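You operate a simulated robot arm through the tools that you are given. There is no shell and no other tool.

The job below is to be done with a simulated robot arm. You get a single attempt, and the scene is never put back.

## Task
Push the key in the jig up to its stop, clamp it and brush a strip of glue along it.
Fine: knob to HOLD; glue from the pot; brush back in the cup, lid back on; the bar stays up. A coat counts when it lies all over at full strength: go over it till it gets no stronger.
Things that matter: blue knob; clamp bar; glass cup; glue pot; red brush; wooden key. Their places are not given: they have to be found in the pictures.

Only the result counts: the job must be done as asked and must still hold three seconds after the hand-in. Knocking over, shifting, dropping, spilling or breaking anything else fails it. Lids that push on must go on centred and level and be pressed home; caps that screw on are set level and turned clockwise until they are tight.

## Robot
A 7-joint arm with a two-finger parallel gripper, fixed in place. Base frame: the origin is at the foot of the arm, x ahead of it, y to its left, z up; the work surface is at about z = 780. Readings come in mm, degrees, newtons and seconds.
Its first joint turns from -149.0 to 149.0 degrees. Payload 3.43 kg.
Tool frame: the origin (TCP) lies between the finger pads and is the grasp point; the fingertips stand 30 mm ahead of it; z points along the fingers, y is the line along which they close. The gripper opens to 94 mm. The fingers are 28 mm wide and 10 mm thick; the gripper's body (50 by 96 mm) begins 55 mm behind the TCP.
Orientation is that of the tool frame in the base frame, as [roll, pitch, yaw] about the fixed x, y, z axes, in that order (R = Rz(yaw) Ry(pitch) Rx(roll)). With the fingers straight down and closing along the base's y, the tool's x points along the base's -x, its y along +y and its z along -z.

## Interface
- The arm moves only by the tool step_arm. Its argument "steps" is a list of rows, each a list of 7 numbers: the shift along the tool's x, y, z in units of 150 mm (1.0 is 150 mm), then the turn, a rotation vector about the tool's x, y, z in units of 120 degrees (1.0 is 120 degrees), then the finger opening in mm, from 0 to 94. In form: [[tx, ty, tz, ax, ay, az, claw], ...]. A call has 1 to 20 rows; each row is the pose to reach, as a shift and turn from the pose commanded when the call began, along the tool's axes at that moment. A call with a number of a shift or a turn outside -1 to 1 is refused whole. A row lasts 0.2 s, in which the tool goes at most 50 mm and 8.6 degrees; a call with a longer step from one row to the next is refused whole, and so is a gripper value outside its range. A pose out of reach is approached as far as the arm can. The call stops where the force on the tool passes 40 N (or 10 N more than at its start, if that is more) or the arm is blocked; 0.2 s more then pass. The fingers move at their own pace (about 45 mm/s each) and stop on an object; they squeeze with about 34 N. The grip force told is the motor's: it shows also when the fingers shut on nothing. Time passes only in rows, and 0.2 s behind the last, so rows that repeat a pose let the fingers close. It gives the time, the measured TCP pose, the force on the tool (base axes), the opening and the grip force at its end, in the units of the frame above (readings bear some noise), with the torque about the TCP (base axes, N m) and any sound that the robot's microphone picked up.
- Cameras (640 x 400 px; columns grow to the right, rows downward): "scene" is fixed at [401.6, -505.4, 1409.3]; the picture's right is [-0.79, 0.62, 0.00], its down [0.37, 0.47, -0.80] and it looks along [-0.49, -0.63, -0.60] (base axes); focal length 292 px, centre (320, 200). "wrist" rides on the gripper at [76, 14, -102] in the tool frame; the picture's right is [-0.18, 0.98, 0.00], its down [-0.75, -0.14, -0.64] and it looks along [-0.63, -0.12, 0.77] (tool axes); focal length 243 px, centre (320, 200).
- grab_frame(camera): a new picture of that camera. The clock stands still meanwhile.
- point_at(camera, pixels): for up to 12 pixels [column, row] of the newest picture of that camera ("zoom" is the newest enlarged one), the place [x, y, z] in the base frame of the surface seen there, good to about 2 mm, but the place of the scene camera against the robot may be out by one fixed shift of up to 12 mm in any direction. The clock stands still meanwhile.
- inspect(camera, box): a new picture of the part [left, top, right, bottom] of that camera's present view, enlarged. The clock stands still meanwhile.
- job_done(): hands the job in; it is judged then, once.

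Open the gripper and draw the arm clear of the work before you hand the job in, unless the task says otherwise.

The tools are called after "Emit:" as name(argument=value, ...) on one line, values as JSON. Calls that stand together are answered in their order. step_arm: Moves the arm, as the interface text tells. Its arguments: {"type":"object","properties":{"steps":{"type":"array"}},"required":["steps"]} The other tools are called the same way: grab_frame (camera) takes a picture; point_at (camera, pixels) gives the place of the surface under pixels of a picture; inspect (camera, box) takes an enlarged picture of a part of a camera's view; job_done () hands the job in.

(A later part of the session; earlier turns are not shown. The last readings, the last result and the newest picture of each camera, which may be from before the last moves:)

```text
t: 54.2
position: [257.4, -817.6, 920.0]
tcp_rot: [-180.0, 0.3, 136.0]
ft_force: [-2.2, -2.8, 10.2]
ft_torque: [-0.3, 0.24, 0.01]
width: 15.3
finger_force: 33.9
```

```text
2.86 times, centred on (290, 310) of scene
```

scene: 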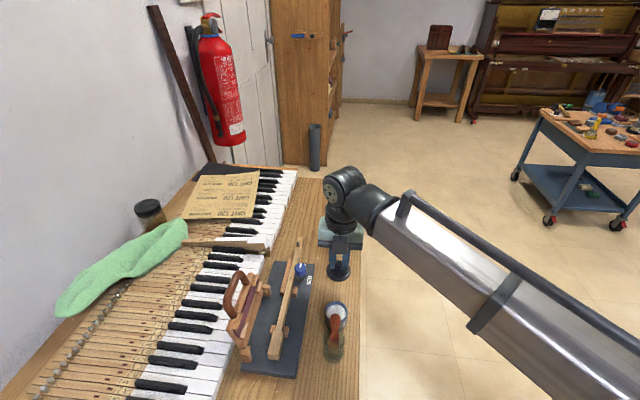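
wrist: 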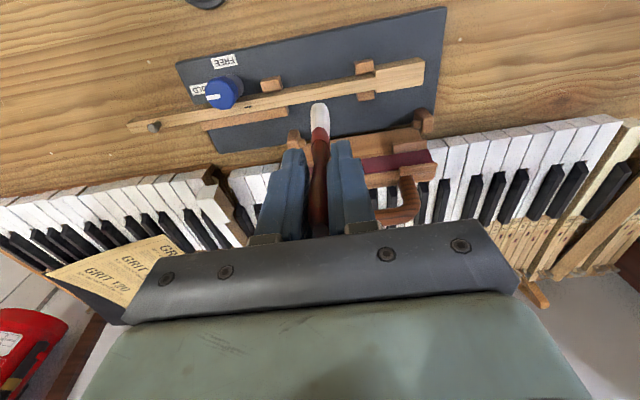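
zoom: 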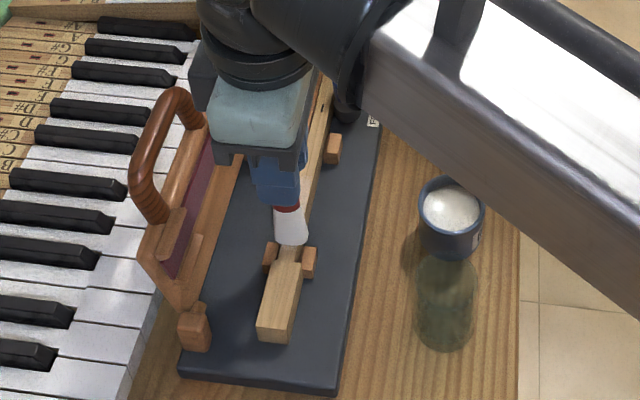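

A translucent glue film appears on the key's top from where the stroke began. Continue the stroke over the head towards its front end.

Emit:
step_arm(steps=[[0, 0.05, 0, 0, 0, 0, 6], [0, 0.1, 0, 0, 0, 0, 6], [0, 0.15, 0, 0, 0, 0, 6], [0, 0.2, 0, 0, 0, 0, 6], [0, 0.25, 0, 0, 0, 0, 6], [0, 0.3, 0, 0, 0, 0, 6], [0, 0.34, 0, 0, 0, 0, 6]])

Emit:
inspect(camera="wrist", box=[200, 60, 440, 210])

```text
t: 55.8
position: [291.7, -782.2, 920.4]
tcp_rot: [180.0, 0.4, 136.0]
ft_force: [-1.1, -1.1, 5.1]
ft_torque: [-0.16, 0.1, -0.03]
width: 15.4
finger_force: 33.9
```

```text
2.67 times, centred on (320, 135) of wrist
```

zoom: 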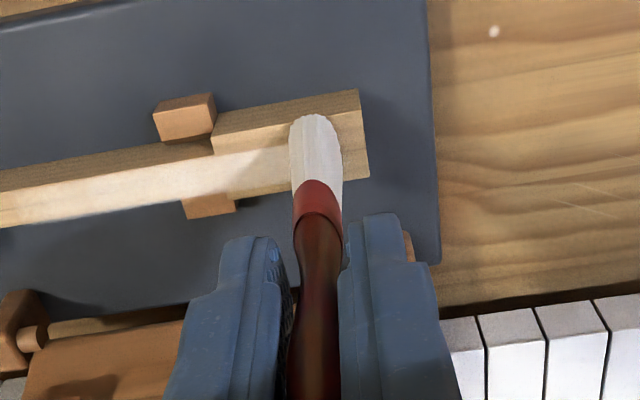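

Zoom in on the glue film over the shank and head.

Emit:
inspect(camera="wrist", box=[200, 85, 340, 165])

```text
4.57 times, centred on (270, 125) of wrist
```

zoom: 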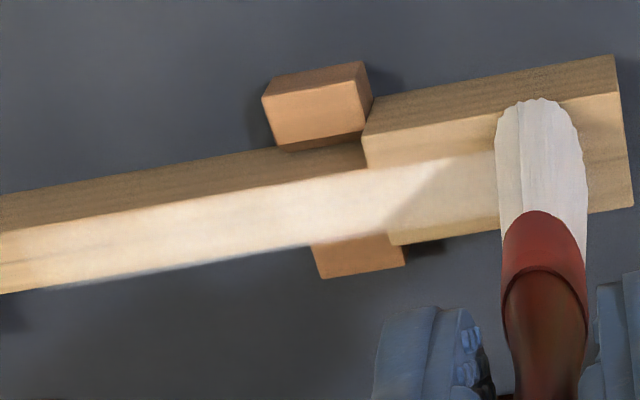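

The film covers the full shank width and continues on the head. I finish the front end (+6 mm) and stroke back toward the knob, ~140 mm.

Emit:
step_arm(steps=[[0, 0.04, 0, 0, 0, 0, 6], [0, 0.04, 0, 0, 0, 0, 6], [0, -0.02, 0, 0, 0, 0, 6], [0, -0.08, 0, 0, 0, 0, 6], [0, -0.14, 0, 0, 0, 0, 6], [0, -0.2, 0, 0, 0, 0, 6], [0, -0.26, 0, 0, 0, 0, 6], [0, -0.32, 0, 0, 0, 0, 6], [0, -0.38, 0, 0, 0, 0, 6], [0, -0.44, 0, 0, 0, 0, 6], [0, -0.5, 0, 0, 0, 0, 6], [0, -0.56, 0, 0, 0, 0, 6], [0, -0.62, 0, 0, 0, 0, 6], [0, -0.68, 0, 0, 0, 0, 6], [0, -0.74, 0, 0, 0, 0, 6], [0, -0.8, 0, 0, 0, 0, 6], [0, -0.86, 0, 0, 0, 0, 6], [0, -0.92, 0, 0, 0, 0, 6], [0, -0.98, 0, 0, 0, 0, 6]])

Emit:
inspect(camera="wrist", box=[200, 60, 440, 210])

Emit:
inspect(camera="scene", box=[240, 250, 340, 380])

```text
t: 59.8
position: [190.1, -888.2, 919.9]
tcp_rot: [180.0, 0.4, 136.0]
ft_force: [1.1, 0.5, 2.4]
ft_torque: [0.03, -0.08, 0.02]
width: 15.2
finger_force: 33.7
```

```text
2.67 times, centred on (320, 135) of wrist
```

zoom: 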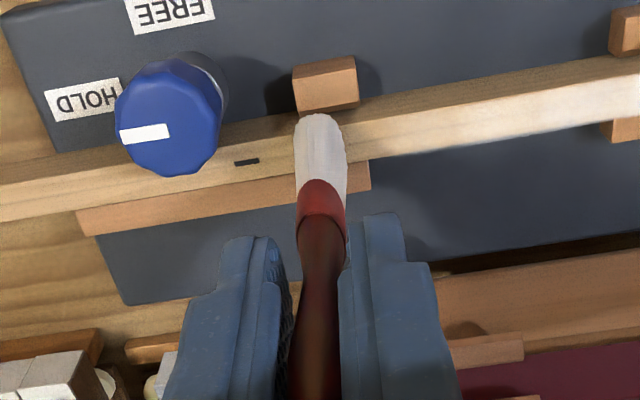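

```text
3.08 times, centred on (290, 315) of scene
```

zoom: 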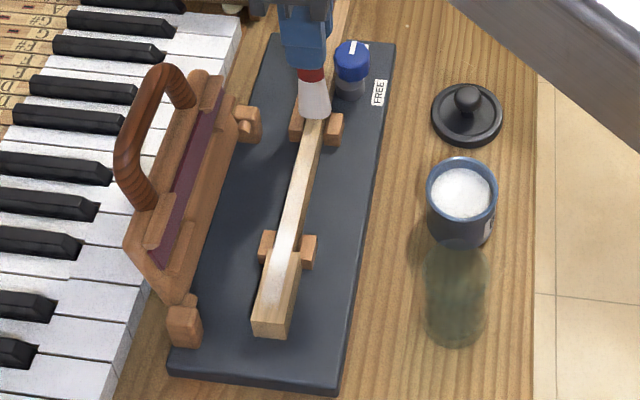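

The coat is visible from the shank to partway into the head. Zoom closely on both ends.

Emit:
inspect(camera="scene", box=[262, 285, 312, 365])

Emit:
inspect(camera="wrist", box=[280, 60, 440, 160])

```text
5.00 times, centred on (287, 325) of scene
```

zoom: 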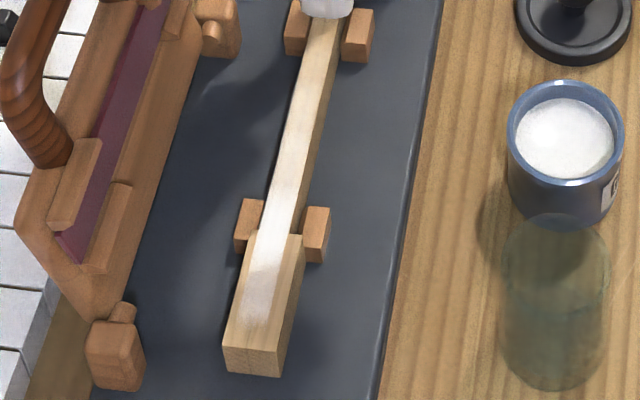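

```text
4.00 times, centred on (360, 110) of wrist
```

zoom: 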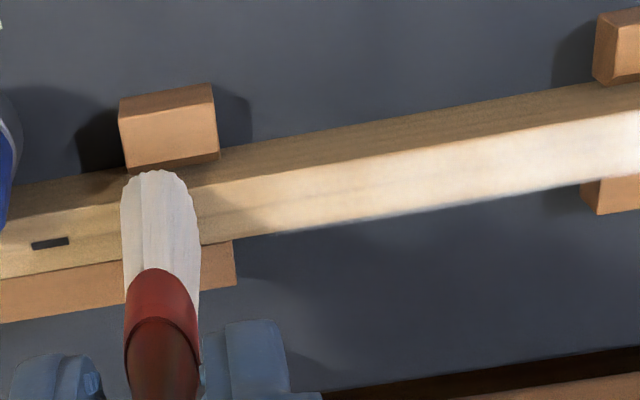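

The coat is a ~12 mm strip, ending mid-head; on the far side it fades near the far guide. I stroke again the whole length back toward the front, a touch firmer.

Emit:
step_arm(steps=[[0, -0.04, 0.003, 0, 0, 0, 6], [0, 0.02, 0.003, 0, 0, 0, 6], [0, 0.08, 0.003, 0, 0, 0, 6], [0, 0.14, 0.003, 0, 0, 0, 6], [0, 0.2, 0.003, 0, 0, 0, 6], [0, 0.26, 0.003, 0, 0, 0, 6], [0, 0.32, 0.003, 0, 0, 0, 6], [0, 0.38, 0.003, 0, 0, 0, 6], [0, 0.44, 0.003, 0, 0, 0, 6], [0, 0.5, 0.003, 0, 0, 0, 6], [0, 0.56, 0.003, 0, 0, 0, 6], [0, 0.62, 0.003, 0, 0, 0, 6], [0, 0.68, 0.003, 0, 0, 0, 6], [0, 0.74, 0.003, 0, 0, 0, 6], [0, 0.8, 0.003, 0, 0, 0, 6], [0, 0.86, 0.003, 0, 0, 0, 6], [0, 0.92, 0.003, 0, 0, 0, 6], [0, 0.98, 0.003, 0, 0, 0, 6]])

Emit:
grab_frame(camera="wrist")

Emit:
inspect(camera="wrist", box=[160, 70, 360, 195])

Emit:
inspect(camera="scene", box=[262, 265, 322, 365])

```text
t: 63.6
position: [294.4, -782.0, 919.7]
tcp_rot: [-179.9, 0.4, 136.0]
ft_force: [-0.1, -1.9, 3.3]
ft_torque: [-0.12, 0.09, -0.04]
width: 15.1
finger_force: 33.3
```

```text
taken
```

wrist: 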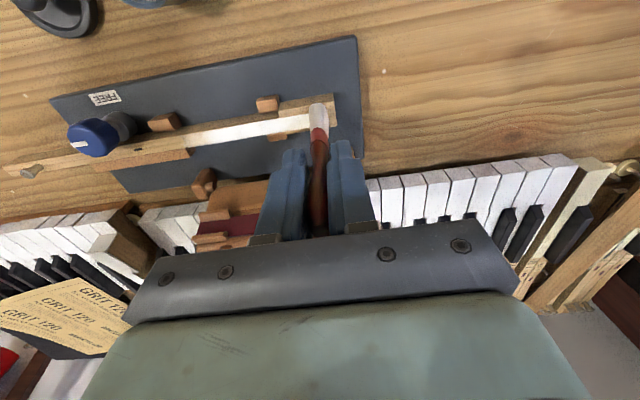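

```text
3.20 times, centred on (260, 132) of wrist
```

zoom: 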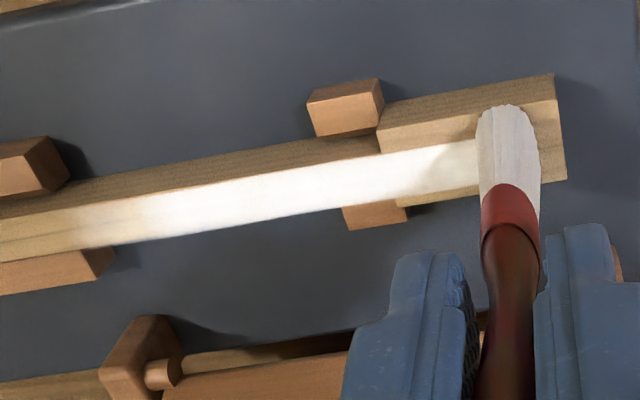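

```text
4.00 times, centred on (292, 315) of scene
```

zoom: 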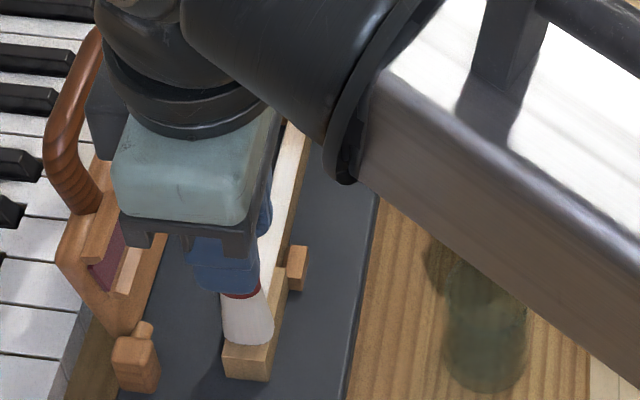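

The middle is strongly white; the far end (x 60–190) and the head end are weaker. Stroke back to the far guide and work that end a few times.

Emit:
step_arm(steps=[[0, -0.07, 0.003, 0, 0, 0, 6], [0, -0.14, 0.003, 0, 0, 0, 6], [0, -0.21, 0.003, 0, 0, 0, 6], [0, -0.28, 0.003, 0, 0, 0, 6], [0, -0.35, 0.003, 0, 0, 0, 6], [0, -0.42, 0.003, 0, 0, 0, 6], [0, -0.49, 0.003, 0, 0, 0, 6], [0, -0.56, 0.003, 0, 0, 0, 6], [0, -0.63, 0.003, 0, 0, 0, 6], [0, -0.7, 0.003, 0, 0, 0, 6], [0, -0.76, 0.003, 0, 0, 0, 6], [0, -0.82, 0.003, 0, 0, 0, 6], [0, -0.88, 0.003, 0, 0, 0, 6], [0, -0.94, 0.003, 0, 0, 0, 6], [0, -0.99, 0.003, 0, 0, 0, 6], [0, -0.93, 0.003, 0, 0, 0, 6], [0, -0.87, 0.003, 0, 0, 0, 6], [0, -0.81, 0.003, 0, 0, 0, 6], [0, -0.75, 0.003, 0, 0, 0, 6], [0, -0.69, 0.003, 0, 0, 0, 6]])

Emit:
inspect(camera="wrist", box=[220, 60, 420, 185])

Emit:
inspect(camera="scene", box=[252, 265, 322, 365])

```text
t: 67.8
position: [222.5, -857.7, 919.4]
tcp_rot: [-180.0, 0.5, 136.0]
ft_force: [0.6, -0.1, 1.1]
ft_torque: [-0.07, 0.06, 0.04]
width: 15.5
finger_force: 34.0
```

```text
3.20 times, centred on (320, 122) of wrist
```

zoom: 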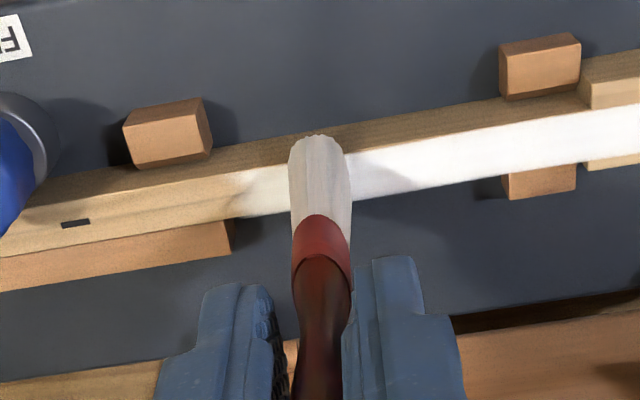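

```text
4.00 times, centred on (287, 315) of scene
```

zoom: 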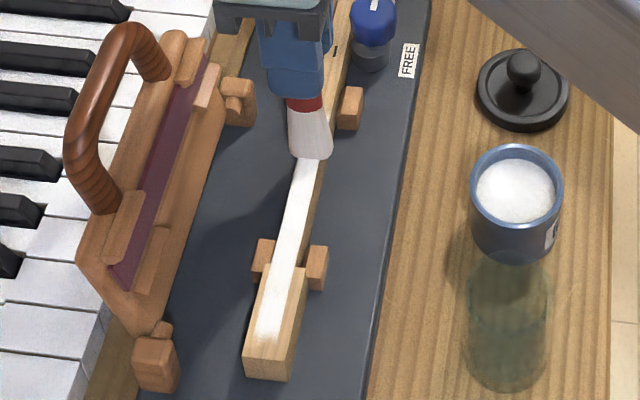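

The strip's limits show: far edge at wrist zoom (235,190), head end at scene zoom (270,340). I measure these (scene zoom now).

Emit:
point_at(camera="zoom", pixels=[[268, 342], [258, 340], [283, 340], [277, 300], [290, 250], [267, 372], [300, 190], [312, 162]])

Emit:
inspect(camera="scene", box=[262, 315, 312, 365])

Emit:
inspect(camera="wrist", box=[220, 80, 340, 155])

Emit:
point_at(camera="zoom", pixels=[[295, 180], [300, 200], [310, 240], [330, 200], [350, 230]])

```text
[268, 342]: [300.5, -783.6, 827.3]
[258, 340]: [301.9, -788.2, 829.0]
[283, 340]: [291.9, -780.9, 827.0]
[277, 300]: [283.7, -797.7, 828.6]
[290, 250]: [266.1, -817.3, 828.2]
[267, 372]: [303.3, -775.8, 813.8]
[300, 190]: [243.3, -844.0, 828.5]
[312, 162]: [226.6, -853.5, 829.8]
```

```text
8.00 times, centred on (287, 340) of scene
```

zoom: 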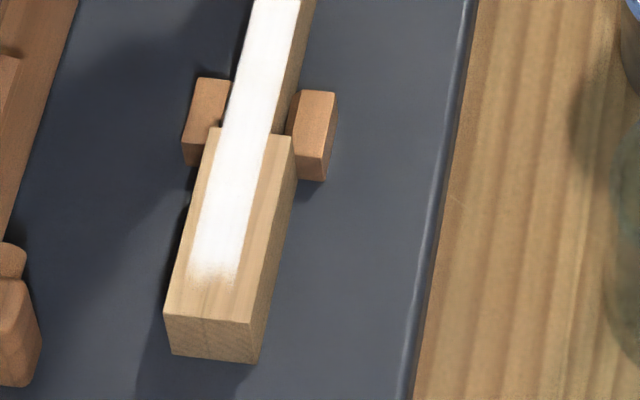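

```text
5.33 times, centred on (280, 118) of wrist
```

zoom: 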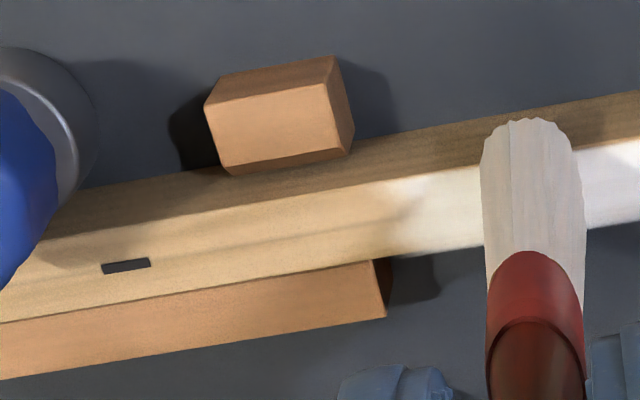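

```text
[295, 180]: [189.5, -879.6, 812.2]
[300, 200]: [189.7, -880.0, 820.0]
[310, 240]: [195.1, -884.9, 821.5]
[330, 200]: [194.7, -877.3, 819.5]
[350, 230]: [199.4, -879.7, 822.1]
```

Strip limits: about s≈20 to s≈148, ~12 mm wide. The bristles look drier, so I reload: rise and move back over the pot.

Emit:
step_arm(steps=[[0, 0, -0.1, 0, 0, 0, 6], [0, 0, -0.25, 0, 0, 0, 6], [0, 0, -0.43, 0, 0, 0, 6], [0.2, 0.02, -0.43, 0, 0, 0, 6], [0.4, 0.04, -0.43, 0, 0, 0, 6], [0.6, 0.06, -0.43, 0, 0, 0, 6], [0.787, 0.068, -0.43, 0, 0, 0, 6], [0.787, 0.068, -0.43, 0, 0, 0, 6]])

Emit:
inspect(camera="wrist", box=[280, 55, 360, 125])

Emit:
point_at(camera="zoom", pixels=[[205, 215], [468, 205], [335, 78], [255, 335], [410, 335], [320, 290], [290, 300], [350, 300]])

Emit:
inspect(camera="scene", box=[250, 265, 350, 375])

```text
t: 69.6
position: [143.5, -765.3, 984.5]
tcp_rot: [180.0, 0.3, 136.0]
ft_force: [-0.1, 0.4, -0.1]
ft_torque: [-0.03, 0.0, -0.03]
width: 15.4
finger_force: 34.1
```

```text
5.71 times, centred on (320, 90) of wrist
```

zoom: 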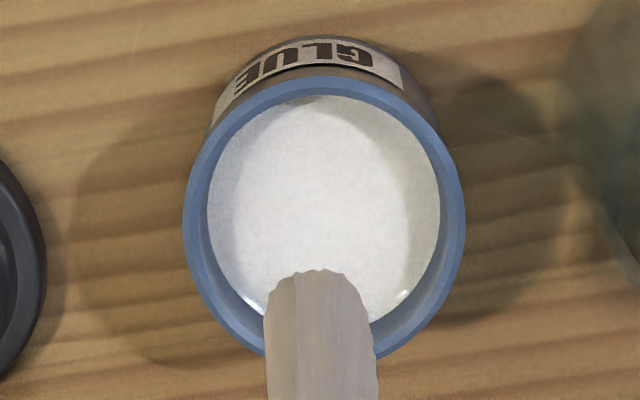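

```text
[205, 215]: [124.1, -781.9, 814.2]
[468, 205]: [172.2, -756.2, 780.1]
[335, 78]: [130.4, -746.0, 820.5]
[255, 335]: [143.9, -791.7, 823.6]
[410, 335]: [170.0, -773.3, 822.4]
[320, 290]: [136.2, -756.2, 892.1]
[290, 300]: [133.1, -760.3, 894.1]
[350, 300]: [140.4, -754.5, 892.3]
```

```text
3.64 times, centred on (300, 320) of scene
```

zoom: 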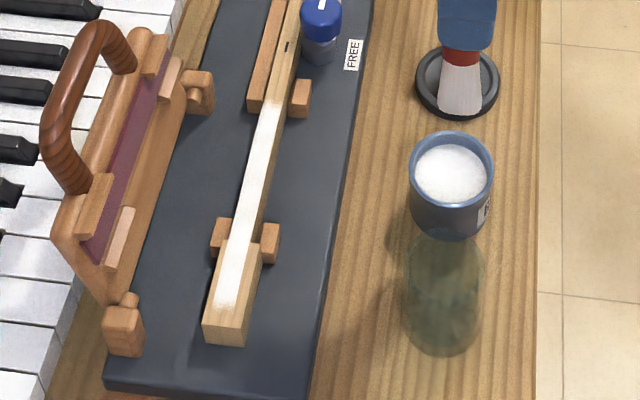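

Brush is over the pot within ~2 mm (shift 2 mm back). Dip again, to just below the glue surface, and dwell.

Emit:
step_arm(steps=[[-0.013, 0, 0.15, 0, 0, 0, 6], [-0.013, 0, 0.3, 0, 0, 0, 6], [-0.013, 0, 0.42, 0, 0, 0, 6], [-0.013, 0, 0.47, 0, 0, 0, 6], [-0.013, 0, 0.49, 0, 0, 0, 6], [-0.013, 0, 0.505, 0, 0, 0, 6], [-0.013, 0, 0.515, 0, 0, 0, 6], [-0.013, 0, 0.515, 0, 0, 0, 6]])

Emit:
inspect(camera="wrist", box=[290, 80, 370, 140])

```text
t: 71.4
position: [144.1, -768.2, 905.6]
tcp_rot: [180.0, 0.3, 135.9]
ft_force: [-0.7, 0.3, -0.4]
ft_torque: [0.0, 0.01, 0.0]
width: 15.5
finger_force: 34.4
```

```text
6.67 times, centred on (330, 110) of wrist
```

zoom: 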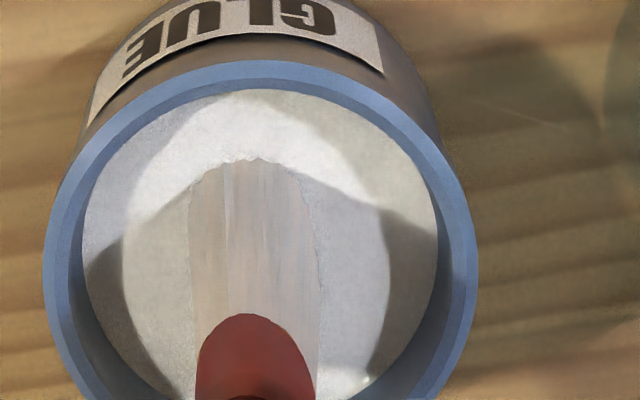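

Not fully loaded yet; lower 1 mm at a time.

Emit:
step_arm(steps=[[0, 0, 0.007, 0, 0, 0, 6], [0, 0, 0.014, 0, 0, 0, 6], [0, 0, 0.014, 0, 0, 0, 6]])

Emit:
inspect(camera="wrist", box=[290, 80, 370, 140])

```text
t: 72.2
position: [145.5, -770.2, 901.8]
tcp_rot: [-180.0, 0.4, 135.9]
ft_force: [-0.2, 0.4, -0.8]
ft_torque: [0.03, -0.01, 0.02]
width: 15.6
finger_force: 34.6
```

```text
6.67 times, centred on (330, 110) of wrist
```

zoom: 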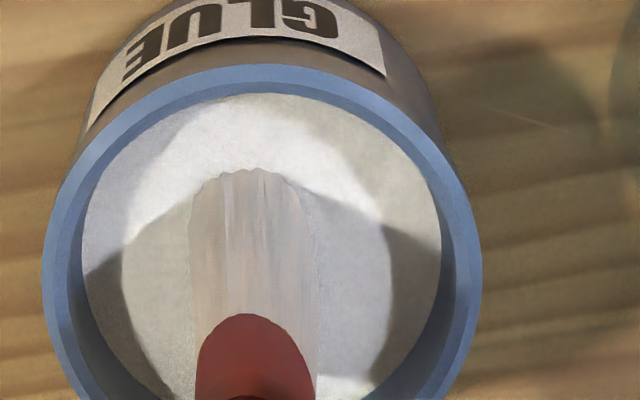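

No contact yet; go on in 1 mm rows.

Emit:
step_arm(steps=[[0, 0, 0.007, 0, 0, 0, 6], [0, 0, 0.014, 0, 0, 0, 6], [0, 0, 0.014, 0, 0, 0, 6]])

Emit:
inspect(camera="wrist", box=[290, 80, 370, 140])

```text
t: 73.0
position: [145.7, -768.4, 900.7]
tcp_rot: [-179.9, 0.5, 136.1]
ft_force: [0.0, 0.7, -0.2]
ft_torque: [0.02, -0.02, 0.03]
width: 15.7
finger_force: 33.3
```

```text
6.67 times, centred on (330, 110) of wrist
```

zoom: 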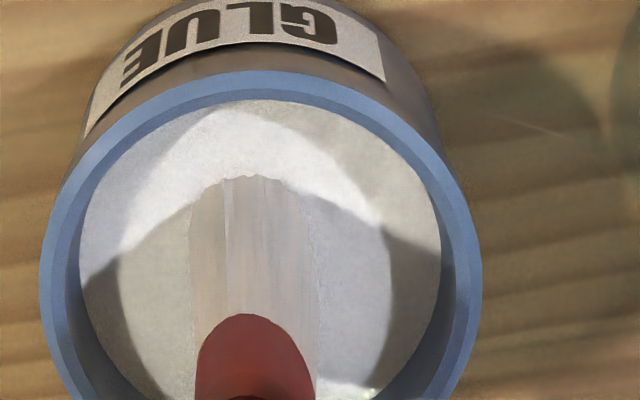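

Check the heights at the bristle end versus the glue surface.

Emit:
point_at(camera="zoom", pixels=[[250, 185], [250, 195], [250, 220], [250, 165], [205, 220], [300, 215], [150, 280], [360, 280], [250, 300]])

```text
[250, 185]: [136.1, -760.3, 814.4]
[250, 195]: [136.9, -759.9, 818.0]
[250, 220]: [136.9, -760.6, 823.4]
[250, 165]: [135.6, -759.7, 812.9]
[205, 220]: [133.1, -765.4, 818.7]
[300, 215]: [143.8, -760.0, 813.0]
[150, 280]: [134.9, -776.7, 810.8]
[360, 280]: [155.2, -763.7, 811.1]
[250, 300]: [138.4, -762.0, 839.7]
```

The tip is below the surface but not loaded yet; last time it loaded on reaching the bed. Lower further in 0.7 mm rows.

Emit:
step_arm(steps=[[0, 0, 0.007, 0, 0, 0, 6], [0, 0, 0.014, 0, 0, 0, 6], [0, 0, 0.014, 0, 0, 0, 6]])

Emit:
step_arm(steps=[[0, 0, 0.005, 0, 0, 0, 6], [0, 0, 0.01, 0, 0, 0, 6]])

Emit:
inspect(camera="wrist", box=[290, 80, 370, 140])

```text
t: 73.8
position: [145.3, -767.9, 900.4]
tcp_rot: [-179.9, 0.5, 136.0]
ft_force: [-0.2, 0.3, 21.5]
ft_torque: [-0.13, -0.12, 0.0]
width: 15.3
finger_force: 34.0
```

```text
t: 74.4
position: [144.8, -769.2, 899.7]
tcp_rot: [-179.9, 0.6, 136.0]
ft_force: [0.6, -1.1, 36.7]
ft_torque: [-0.28, -0.28, -0.01]
width: 15.8
finger_force: 33.5
```

```text
6.67 times, centred on (330, 110) of wrist
```

zoom: 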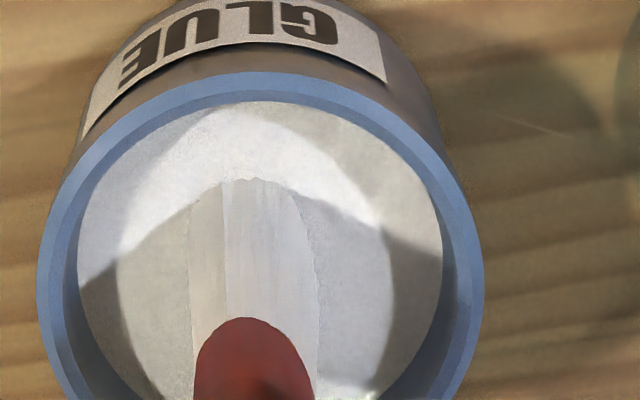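

Loaded again. Lift out and carry over the head end of the key (s≈150).

Emit:
step_arm(steps=[[0, 0, -0.03, 0, 0, 0, 6], [0, 0, -0.15, 0, 0, 0, 6], [0, 0, -0.35, 0, 0, 0, 6], [0, 0, -0.57, 0, 0, 0, 6], [-0.15, 0.13, -0.57, 0, 0, 0, 6], [-0.31, 0.26, -0.57, 0, 0, 0, 6], [-0.46, 0.39, -0.57, 0, 0, 0, 6], [-0.62, 0.52, -0.57, 0, 0, 0, 6], [-0.768, 0.638, -0.57, 0, 0, 0, 6], [-0.768, 0.638, -0.57, 0, 0, 0, 6]])

Emit:
inspect(camera="wrist", box=[200, 60, 440, 210])

Emit:
step_arm(steps=[[0, 0, 0.15, 0, 0, 0, 6], [0, 0, 0.3, 0, 0, 0, 6], [0, 0, 0.4, 0, 0, 0, 6], [0, 0, 0.42, 0, 0, 0, 6]])

```text
t: 76.6
position: [293.1, -779.7, 984.7]
tcp_rot: [179.9, 0.4, 135.8]
ft_force: [0.4, -0.5, -1.1]
ft_torque: [-0.04, -0.04, 0.04]
width: 15.6
finger_force: 33.5
```

```text
2.67 times, centred on (320, 135) of wrist
```

zoom: 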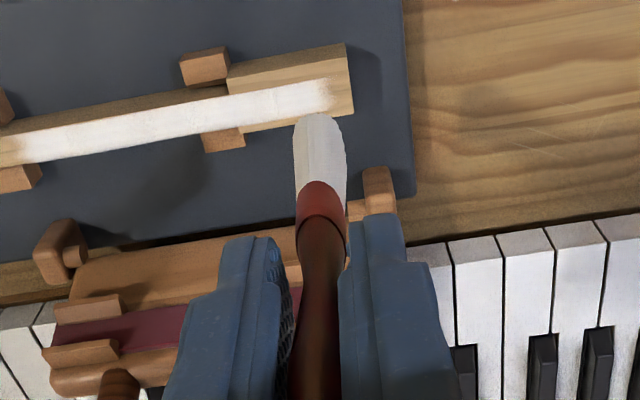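

```text
t: 77.6
position: [292.8, -780.0, 920.9]
tcp_rot: [-179.9, 0.3, 136.0]
ft_force: [-0.9, 1.0, -0.8]
ft_torque: [0.01, 0.01, 0.0]
width: 15.3
finger_force: 33.9
```

Brush is above the head end. Lower finely to contact.

Emit:
step_arm(steps=[[0, 0, 0.005, 0, 0, 0, 6], [0, 0, 0.01, 0, 0, 0, 6]])

Emit:
step_arm(steps=[[0, 0, 0.004, 0, 0, 0, 6], [0, 0, 0.008, 0, 0, 0, 6]])

```text
t: 78.2
position: [292.4, -779.9, 920.2]
tcp_rot: [-180.0, 0.5, 136.0]
ft_force: [0.5, 0.2, 0.2]
ft_torque: [0.01, -0.03, -0.02]
width: 15.4
finger_force: 34.1
```

```text
t: 78.8
position: [294.4, -779.8, 919.5]
tcp_rot: [-180.0, 0.4, 136.0]
ft_force: [-0.2, 0.0, -0.1]
ft_torque: [-0.02, 0.01, 0.0]
width: 15.3
finger_force: 33.9
```

Not touching yet; keep lowering by ~0.7 mm.

Emit:
step_arm(steps=[[0, 0, 0.005, 0, 0, 0, 6], [0, 0, 0.01, 0, 0, 0, 6]])

Emit:
step_arm(steps=[[0, 0, 0.004, 0, 0, 0, 6], [0, 0, 0.008, 0, 0, 0, 6]])

```text
t: 79.4
position: [294.5, -779.7, 917.3]
tcp_rot: [180.0, 0.5, 136.0]
ft_force: [0.6, 0.1, 9.0]
ft_torque: [-0.04, -0.03, 0.0]
width: 15.5
finger_force: 34.2
```

```text
t: 80.0
position: [294.7, -780.4, 916.2]
tcp_rot: [-179.9, 0.5, 136.0]
ft_force: [0.7, -0.2, 27.1]
ft_torque: [-0.15, -0.24, 0.03]
width: 15.6
finger_force: 34.2
```

Contact 27 N; ease to ~12 N, stroke to the front then all the way back over the strip to s≈5.

Emit:
step_arm(steps=[[0, 0, -0.006, 0, 0, 0, 6], [0, 0.04, -0.006, 0, 0, 0, 6], [0, 0, -0.006, 0, 0, 0, 6], [0, -0.06, -0.006, 0, 0, 0, 6], [0, -0.12, -0.006, 0, 0, 0, 6], [0, -0.18, -0.006, 0, 0, 0, 6], [0, -0.24, -0.006, 0, 0, 0, 6], [0, -0.3, -0.006, 0, 0, 0, 6], [0, -0.36, -0.006, 0, 0, 0, 6], [0, -0.42, -0.006, 0, 0, 0, 6], [0, -0.48, -0.006, 0, 0, 0, 6], [0, -0.54, -0.006, 0, 0, 0, 6], [0, -0.6, -0.006, 0, 0, 0, 6], [0, -0.66, -0.006, 0, 0, 0, 6], [0, -0.72, -0.006, 0, 0, 0, 6], [0, -0.78, -0.006, 0, 0, 0, 6], [0, -0.84, -0.006, 0, 0, 0, 6], [0, -0.9, -0.006, 0, 0, 0, 6], [0, -0.96, -0.006, 0, 0, 0, 6]])

Emit:
inspect(camera="wrist", box=[220, 60, 420, 185])

Emit:
inspect(camera="scene", box=[262, 300, 312, 365])

```text
t: 84.0
position: [193.4, -882.4, 916.6]
tcp_rot: [180.0, 0.4, 135.9]
ft_force: [-0.2, 0.4, 0.0]
ft_torque: [0.0, 0.03, -0.01]
width: 15.6
finger_force: 34.4
```

```text
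3.20 times, centred on (320, 122) of wrist
```

zoom: 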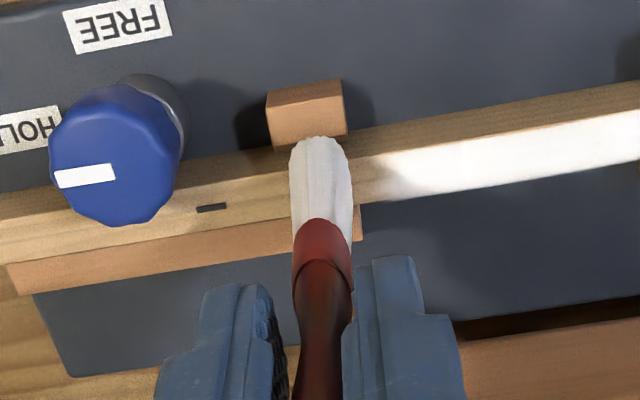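

```text
6.15 times, centred on (287, 332) of scene
```

zoom: 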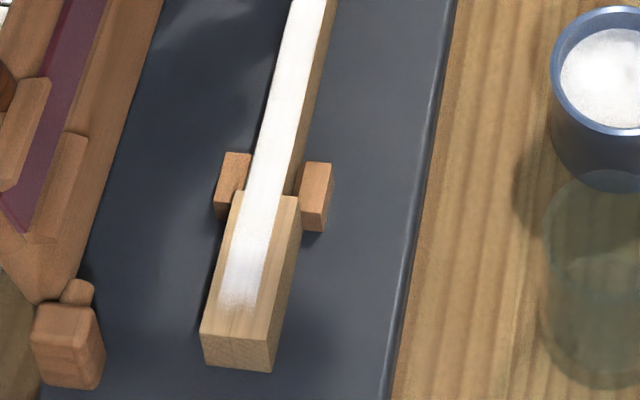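

At the far end contact was lost (0 N). Lower here until the bristles press again.

Emit:
step_arm(steps=[[0, 0, 0.004, 0, 0, 0, 6], [0, 0, 0.008, 0, 0, 0, 6]])

Emit:
step_arm(steps=[[0, 0, 0.004, 0, 0, 0, 6], [0, 0, 0.008, 0, 0, 0, 6]])

```text
t: 84.6
position: [193.2, -882.3, 917.2]
tcp_rot: [-179.9, 0.4, 136.0]
ft_force: [-1.3, -0.3, 3.7]
ft_torque: [-0.08, 0.02, -0.03]
width: 15.3
finger_force: 33.7
```

```text
t: 85.2
position: [194.2, -883.1, 916.6]
tcp_rot: [180.0, 0.5, 135.9]
ft_force: [-0.3, 0.3, 11.0]
ft_torque: [0.01, -0.04, 0.02]
width: 15.3
finger_force: 34.1
```

Now 11 N at the far end. Stroke to the front end while raising gradually (the head sits ~1.5–2 mm higher in feel).

Emit:
step_arm(steps=[[0, 0.05, -0.001, 0, 0, 0, 6], [0, 0.1, -0.002, 0, 0, 0, 6], [0, 0.05, -0.001, 0, 0, 0, 6], [0, 0.1, -0.002, 0, 0, 0, 6], [0, 0.16, -0.003, 0, 0, 0, 6], [0, 0.22, -0.004, 0, 0, 0, 6], [0, 0.28, -0.005, 0, 0, 0, 6], [0, 0.34, -0.006, 0, 0, 0, 6], [0, 0.4, -0.007, 0, 0, 0, 6], [0, 0.46, -0.008, 0, 0, 0, 6], [0, 0.52, -0.009, 0, 0, 0, 6], [0, 0.58, -0.01, 0, 0, 0, 6], [0, 0.64, -0.011, 0, 0, 0, 6], [0, 0.7, -0.012, 0, 0, 0, 6], [0, 0.76, -0.013, 0, 0, 0, 6], [0, 0.82, -0.014, 0, 0, 0, 6], [0, 0.88, -0.015, 0, 0, 0, 6], [0, 0.94, -0.016, 0, 0, 0, 6], [0, 0.99, -0.016, 0, 0, 0, 6]])

Emit:
inspect(camera="wrist", box=[160, 70, 360, 195])

```text
t: 89.2
position: [296.2, -776.9, 916.7]
tcp_rot: [-180.0, 0.5, 136.0]
ft_force: [-0.5, 0.3, -0.3]
ft_torque: [-0.01, 0.01, 0.01]
width: 15.4
finger_force: 34.5
```

```text
3.20 times, centred on (260, 132) of wrist
```

zoom: 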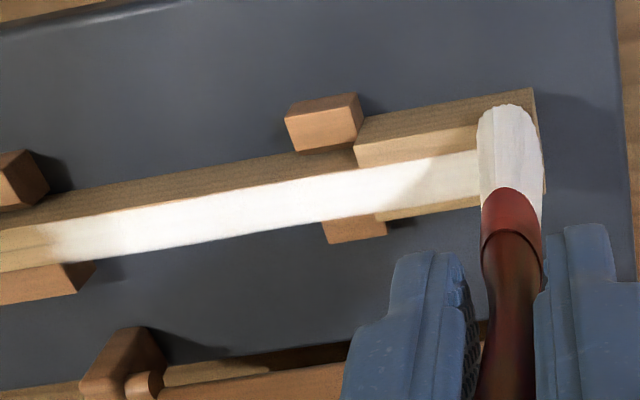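

Contact was lost at the head end (brush slips slightly upward in the grip). Lower to contact here and work the end.

Emit:
step_arm(steps=[[0, 0, 0.004, 0, 0, 0, 6], [0, 0, 0.008, 0, 0, 0, 6]])

Emit:
step_arm(steps=[[0, 0, 0.004, 0, 0, 0, 6], [0, 0, 0.008, 0, 0, 0, 6]])

```text
t: 89.8
position: [296.4, -776.7, 915.1]
tcp_rot: [-180.0, 0.4, 136.0]
ft_force: [-0.7, 0.9, 0.6]
ft_torque: [-0.04, -0.03, -0.01]
width: 15.6
finger_force: 34.1
```

```text
t: 90.4
position: [296.4, -776.1, 914.7]
tcp_rot: [-180.0, 0.4, 136.0]
ft_force: [0.4, -0.1, 10.0]
ft_torque: [-0.07, -0.12, 0.02]
width: 15.1
finger_force: 33.7
```

10 N contact. Work the head part back and forth, then run back along the whole strip with a slight downward trend to keep contact.

Emit:
step_arm(steps=[[0, -0.06, 0, 0, 0, 0, 6], [0, -0.12, 0, 0, 0, 0, 6], [0, -0.18, 0, 0, 0, 0, 6], [0, -0.12, 0.001, 0, 0, 0, 6], [0, -0.06, 0.001, 0, 0, 0, 6], [0, 0, 0.001, 0, 0, 0, 6], [0, -0.06, 0.002, 0, 0, 0, 6], [0, -0.12, 0.003, 0, 0, 0, 6], [0, -0.18, 0.003, 0, 0, 0, 6], [0, -0.24, 0.004, 0, 0, 0, 6], [0, -0.3, 0.004, 0, 0, 0, 6]])

Emit:
inspect(camera="wrist", box=[200, 60, 440, 210])

Emit:
inspect(camera="wrist", box=[300, 70, 420, 145])

```text
t: 92.8
position: [268.1, -806.9, 915.6]
tcp_rot: [179.9, 0.4, 136.1]
ft_force: [15.5, 13.6, 15.5]
ft_torque: [1.17, -1.59, -0.02]
width: 17.8
finger_force: 33.8
```

```text
2.67 times, centred on (320, 135) of wrist
```

zoom: 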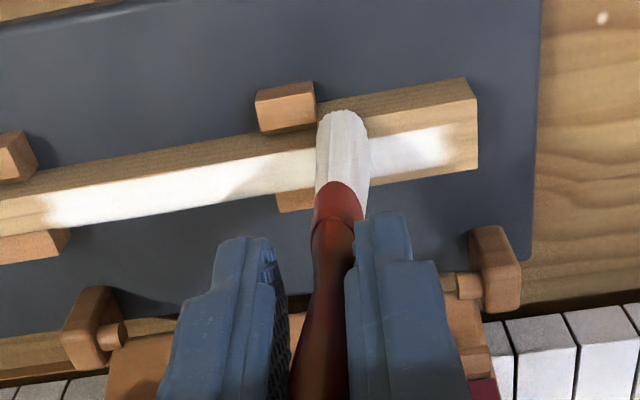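

```text
5.33 times, centred on (360, 108) of wrist
```

zoom: 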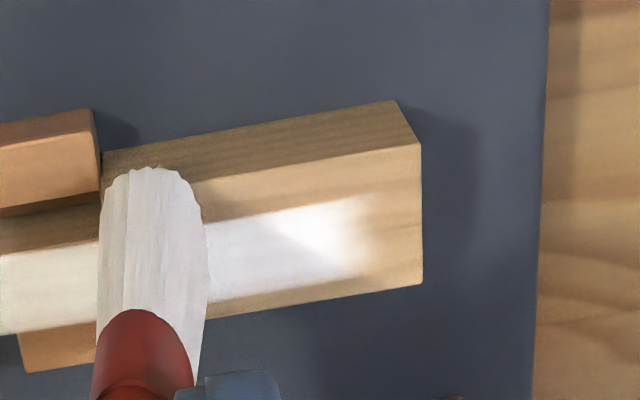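

The brush is caught (≈20 N along the key, fingers spread to 17.8) near the near guide block. Check the bristle tip height before moving.

Emit:
point_at(camera="zoom", pixels=[[150, 175], [150, 190], [120, 185], [185, 185], [150, 230], [195, 250], [60, 150], [85, 130], [110, 250], [300, 240], [150, 290]])

Emit:
inspect(camera="scene", box=[255, 295, 325, 365])

```text
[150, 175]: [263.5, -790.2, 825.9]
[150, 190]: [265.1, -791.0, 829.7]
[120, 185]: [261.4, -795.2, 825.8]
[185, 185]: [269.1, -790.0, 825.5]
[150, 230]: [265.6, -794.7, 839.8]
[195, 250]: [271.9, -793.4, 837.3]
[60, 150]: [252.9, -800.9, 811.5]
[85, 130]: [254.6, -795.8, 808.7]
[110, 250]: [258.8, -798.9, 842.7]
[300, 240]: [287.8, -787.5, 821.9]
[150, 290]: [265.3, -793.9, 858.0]
```

```text
5.71 times, centred on (290, 330) of scene
```

zoom: 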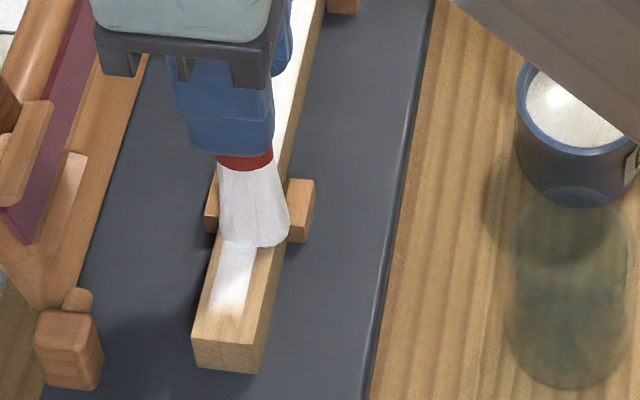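

The leading bristle edge is stuck at the shoulder/guide line (s≈115). I raise 4 mm to free it and check.

Emit:
step_arm(steps=[[0, 0.02, -0.01, 0, 0, 0, 6], [0, 0.02, -0.027, 0, 0, 0, 6], [0, 0.02, -0.06, 0, 0, 0, 6], [0, 0.02, -0.1, 0, 0, 0, 6]])

Emit:
inspect(camera="wrist", box=[200, 60, 440, 210])

Emit:
inspect(camera="scene", box=[255, 285, 325, 365])

```text
t: 93.8
position: [268.5, -807.0, 928.1]
tcp_rot: [-179.9, 0.4, 135.8]
ft_force: [0.6, -0.3, -0.7]
ft_torque: [0.0, 0.02, 0.02]
width: 15.4
finger_force: 34.2
```

```text
2.67 times, centred on (320, 135) of wrist
```

zoom: 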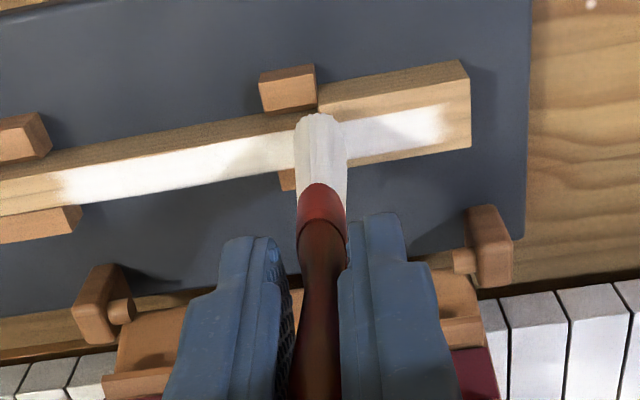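

```text
5.00 times, centred on (290, 325) of scene
```

zoom: 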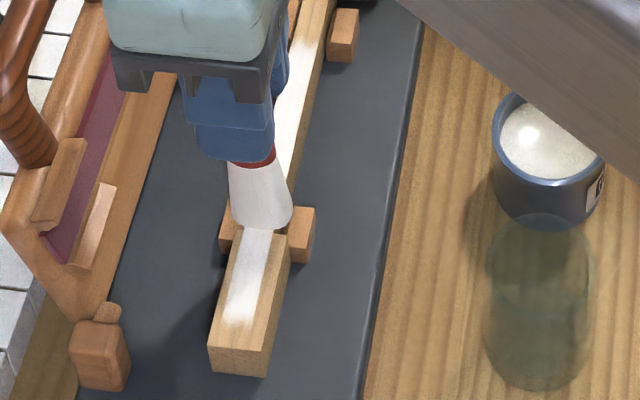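

Freed, the key and guides look unchanged. Measure the brush's bottom edge now (scene zoom).

Emit:
point_at(camera="zoom", pixels=[[262, 224], [240, 222], [286, 222], [262, 200], [250, 160], [250, 265], [242, 320], [300, 60], [305, 210], [230, 215]])

Emit:
inspect(camera="wrist", box=[260, 80, 400, 165])

Emit:
point_at(camera="zoom", pixels=[[275, 160], [245, 175], [300, 175], [275, 200], [275, 250]])

```text
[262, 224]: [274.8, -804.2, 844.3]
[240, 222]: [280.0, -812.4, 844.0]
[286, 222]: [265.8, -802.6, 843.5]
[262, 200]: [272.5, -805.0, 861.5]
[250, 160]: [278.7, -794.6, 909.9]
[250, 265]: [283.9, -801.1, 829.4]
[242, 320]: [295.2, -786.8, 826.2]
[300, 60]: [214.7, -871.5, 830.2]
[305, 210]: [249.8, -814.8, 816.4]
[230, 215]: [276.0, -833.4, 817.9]
```

```text
4.57 times, centred on (330, 122) of wrist
```

zoom: 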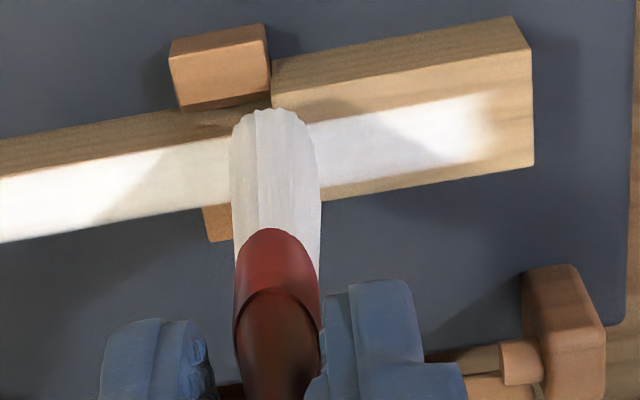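

```text
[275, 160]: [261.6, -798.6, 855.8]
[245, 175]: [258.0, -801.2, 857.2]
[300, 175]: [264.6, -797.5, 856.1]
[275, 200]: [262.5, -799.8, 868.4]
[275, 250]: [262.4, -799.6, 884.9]
```

Tip is now ~93.5 mm below the TCP (it slid up a bit). I work the head end separately: set down at s≈138, stroke to the front and back, light force.

Emit:
step_arm(steps=[[0, 0.08, 0, 0, 0, 0, 6], [0, 0.16, 0, 0, 0, 0, 6], [0, 0.16, 0.06, 0, 0, 0, 6], [0, 0.16, 0.082, 0, 0, 0, 6]])

Emit:
step_arm(steps=[[0, 0, 0.004, 0, 0, 0, 6], [0, 0, 0.008, 0, 0, 0, 6]])

```text
t: 94.8
position: [284.3, -790.6, 917.6]
tcp_rot: [-180.0, 0.4, 136.1]
ft_force: [-0.3, 0.0, -0.5]
ft_torque: [-0.03, 0.01, 0.0]
width: 15.5
finger_force: 34.0
```

```text
t: 95.4
position: [286.2, -789.6, 915.3]
tcp_rot: [-180.0, 0.4, 136.0]
ft_force: [0.0, -0.2, -0.4]
ft_torque: [-0.03, -0.01, 0.04]
width: 15.5
finger_force: 34.7
```

Not yet in contact at z≈915; lower a little more.

Emit:
step_arm(steps=[[0, 0, 0.004, 0, 0, 0, 6], [0, 0, 0.008, 0, 0, 0, 6]])

Emit:
step_arm(steps=[[0, 0, 0.003, 0, 0, 0, 6], [0, 0, 0.005, 0, 0, 0, 6]])

```text
t: 96.0
position: [285.0, -790.3, 914.2]
tcp_rot: [-179.9, 0.4, 136.1]
ft_force: [0.1, -0.2, 0.7]
ft_torque: [-0.04, -0.07, -0.01]
width: 15.2
finger_force: 33.5
```

```text
t: 96.6
position: [284.7, -789.9, 914.0]
tcp_rot: [-179.9, 0.4, 135.9]
ft_force: [0.2, -0.4, 11.5]
ft_torque: [-0.15, -0.09, -0.04]
width: 15.3
finger_force: 34.5
```

11.5 N. Stroke front and back across the head end.

Emit:
step_arm(steps=[[0, 0.045, 0, 0, 0, 0, 6], [0, 0.09, 0, 0, 0, 0, 6], [0, 0.13, 0, 0, 0, 0, 6], [0, 0.085, 0.001, 0, 0, 0, 6], [0, 0.04, 0.001, 0, 0, 0, 6], [0, 0.0, 0.001, 0, 0, 0, 6], [0, -0.04, 0.001, 0, 0, 0, 6], [0, 0.0, 0.002, 0, 0, 0, 6], [0, 0.045, 0.002, 0, 0, 0, 6], [0, 0.09, 0.002, 0, 0, 0, 6], [0, 0.13, 0.002, 0, 0, 0, 6]])

Emit:
step_arm(steps=[[0, 0, -0.05, 0, 0, 0, 6], [0, 0, -0.2, 0, 0, 0, 6], [0, 0, -0.4, 0, 0, 0, 6]])

Emit:
inspect(camera="wrist", box=[160, 60, 360, 185])

Emit:
inspect(camera="scene", box=[255, 285, 325, 365])

```text
t: 99.0
position: [297.9, -774.6, 913.3]
tcp_rot: [-180.0, 0.4, 135.9]
ft_force: [-3.1, -3.2, 9.7]
ft_torque: [-0.33, 0.17, -0.08]
width: 15.1
finger_force: 33.6
```

```text
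t: 99.8
position: [295.8, -773.6, 973.2]
tcp_rot: [-179.9, 0.4, 136.1]
ft_force: [0.5, 0.3, 0.6]
ft_torque: [0.01, -0.01, 0.02]
width: 15.3
finger_force: 34.2
```

```text
3.20 times, centred on (260, 122) of wrist
```

zoom: 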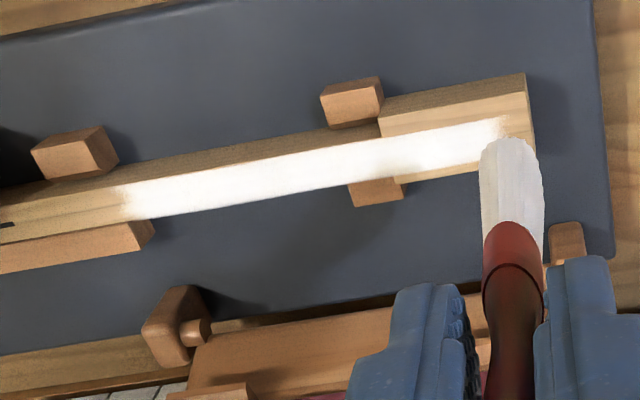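

```text
5.00 times, centred on (290, 325) of scene
```

zoom: 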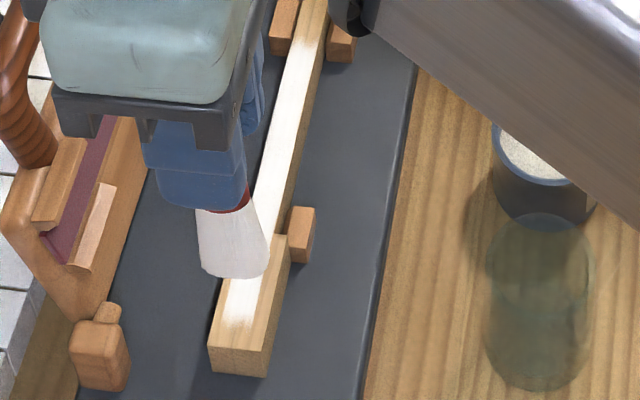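

Zoom on both ends of the strip to judge uniformity.

Emit:
inspect(camera="wrist", box=[270, 75, 350, 135])

Emit:
inspect(camera="wrist", box=[170, 95, 250, 145])

```text
6.67 times, centred on (310, 105) of wrist
```

zoom: 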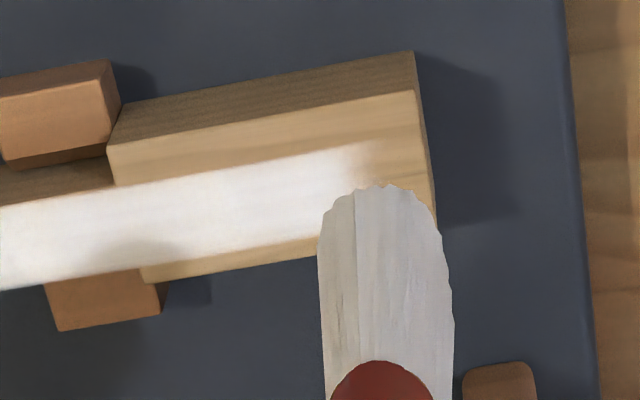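

```text
8.00 times, centred on (210, 120) of wrist
```

zoom: 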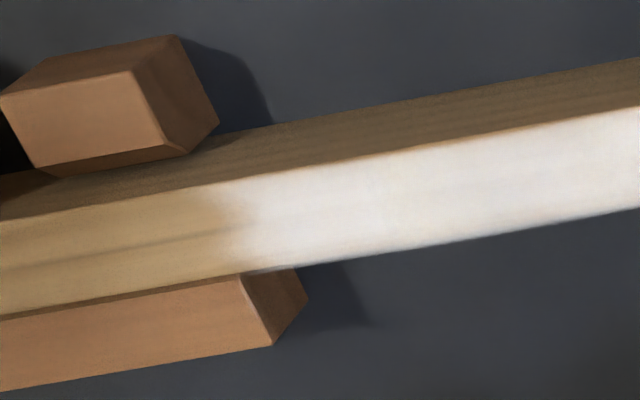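

The shank coat is full white; the head part seems slightly thinner and the brush is drying. Reload once more: go over the pot.

Emit:
step_arm(steps=[[0.13, -0.11, -0.08, 0, 0, 0, 6], [0.26, -0.22, -0.08, 0, 0, 0, 6], [0.39, -0.34, -0.08, 0, 0, 0, 6], [0.52, -0.45, -0.08, 0, 0, 0, 6], [0.64, -0.56, -0.08, 0, 0, 0, 6], [0.759, -0.67, -0.08, 0, 0, 0, 6], [0.759, -0.67, -0.08, 0, 0, 0, 6]])

Emit:
inspect(camera="wrist", box=[280, 55, 360, 125])

Emit:
point_at(camera="zoom", pixels=[[205, 205], [455, 205], [335, 83], [255, 335], [400, 335], [320, 300], [290, 310], [350, 310]])

Emit:
inspect(camera="scene", box=[255, 265, 365, 375])

```text
t: 101.4
position: [145.6, -767.4, 982.9]
tcp_rot: [179.9, 0.4, 136.0]
ft_force: [0.0, 0.3, -0.8]
ft_torque: [0.0, -0.01, 0.0]
width: 15.5
finger_force: 34.3
```

```text
5.71 times, centred on (320, 90) of wrist
```

zoom: 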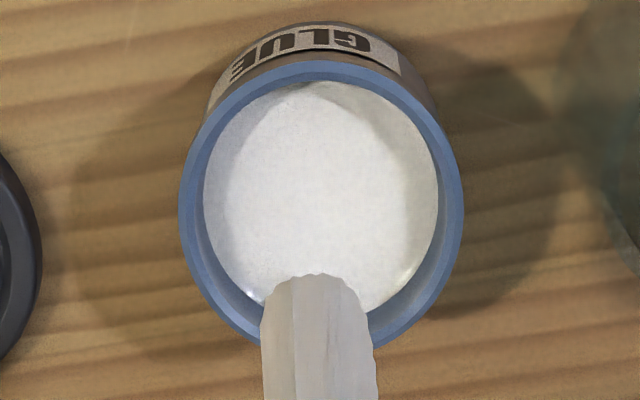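

```text
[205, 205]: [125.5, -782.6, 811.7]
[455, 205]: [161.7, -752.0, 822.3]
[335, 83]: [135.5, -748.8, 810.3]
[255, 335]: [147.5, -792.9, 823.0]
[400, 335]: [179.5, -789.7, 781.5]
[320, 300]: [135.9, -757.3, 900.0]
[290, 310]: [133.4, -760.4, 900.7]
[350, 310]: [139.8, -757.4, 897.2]
```

```text
3.64 times, centred on (310, 320) of scene
```

zoom: 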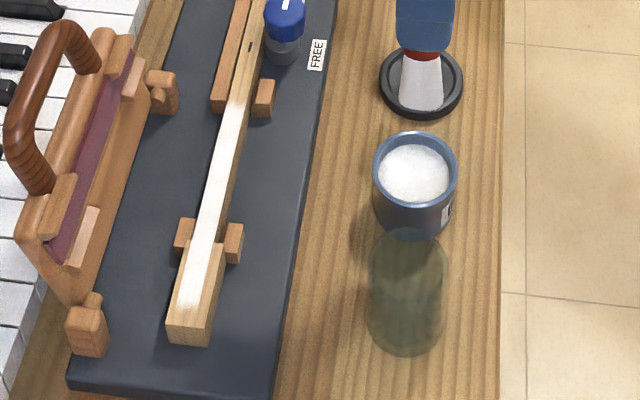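

Aligned within 2 mm. Dip: descend close to the bed, then finely until loaded.

Emit:
step_arm(steps=[[-0.012, 0, 0.15, 0, 0, 0, 6], [-0.012, 0, 0.3, 0, 0, 0, 6], [-0.012, 0, 0.42, 0, 0, 0, 6], [-0.012, 0, 0.5, 0, 0, 0, 6], [-0.012, 0, 0.54, 0, 0, 0, 6], [-0.012, 0, 0.56, 0, 0, 0, 6]])

Emit:
step_arm(steps=[[0, 0, 0.006, 0, 0, 0, 6], [0, 0, 0.012, 0, 0, 0, 6]])

```text
t: 102.8
position: [147.2, -768.6, 901.4]
tcp_rot: [-180.0, 0.5, 136.0]
ft_force: [0.4, 0.4, -0.2]
ft_torque: [-0.04, 0.0, -0.01]
width: 15.4
finger_force: 33.8
```

```text
t: 103.4
position: [147.4, -770.4, 898.8]
tcp_rot: [179.9, 0.4, 136.0]
ft_force: [-1.0, -0.2, -0.7]
ft_torque: [-0.01, -0.03, 0.02]
width: 15.5
finger_force: 33.9
```

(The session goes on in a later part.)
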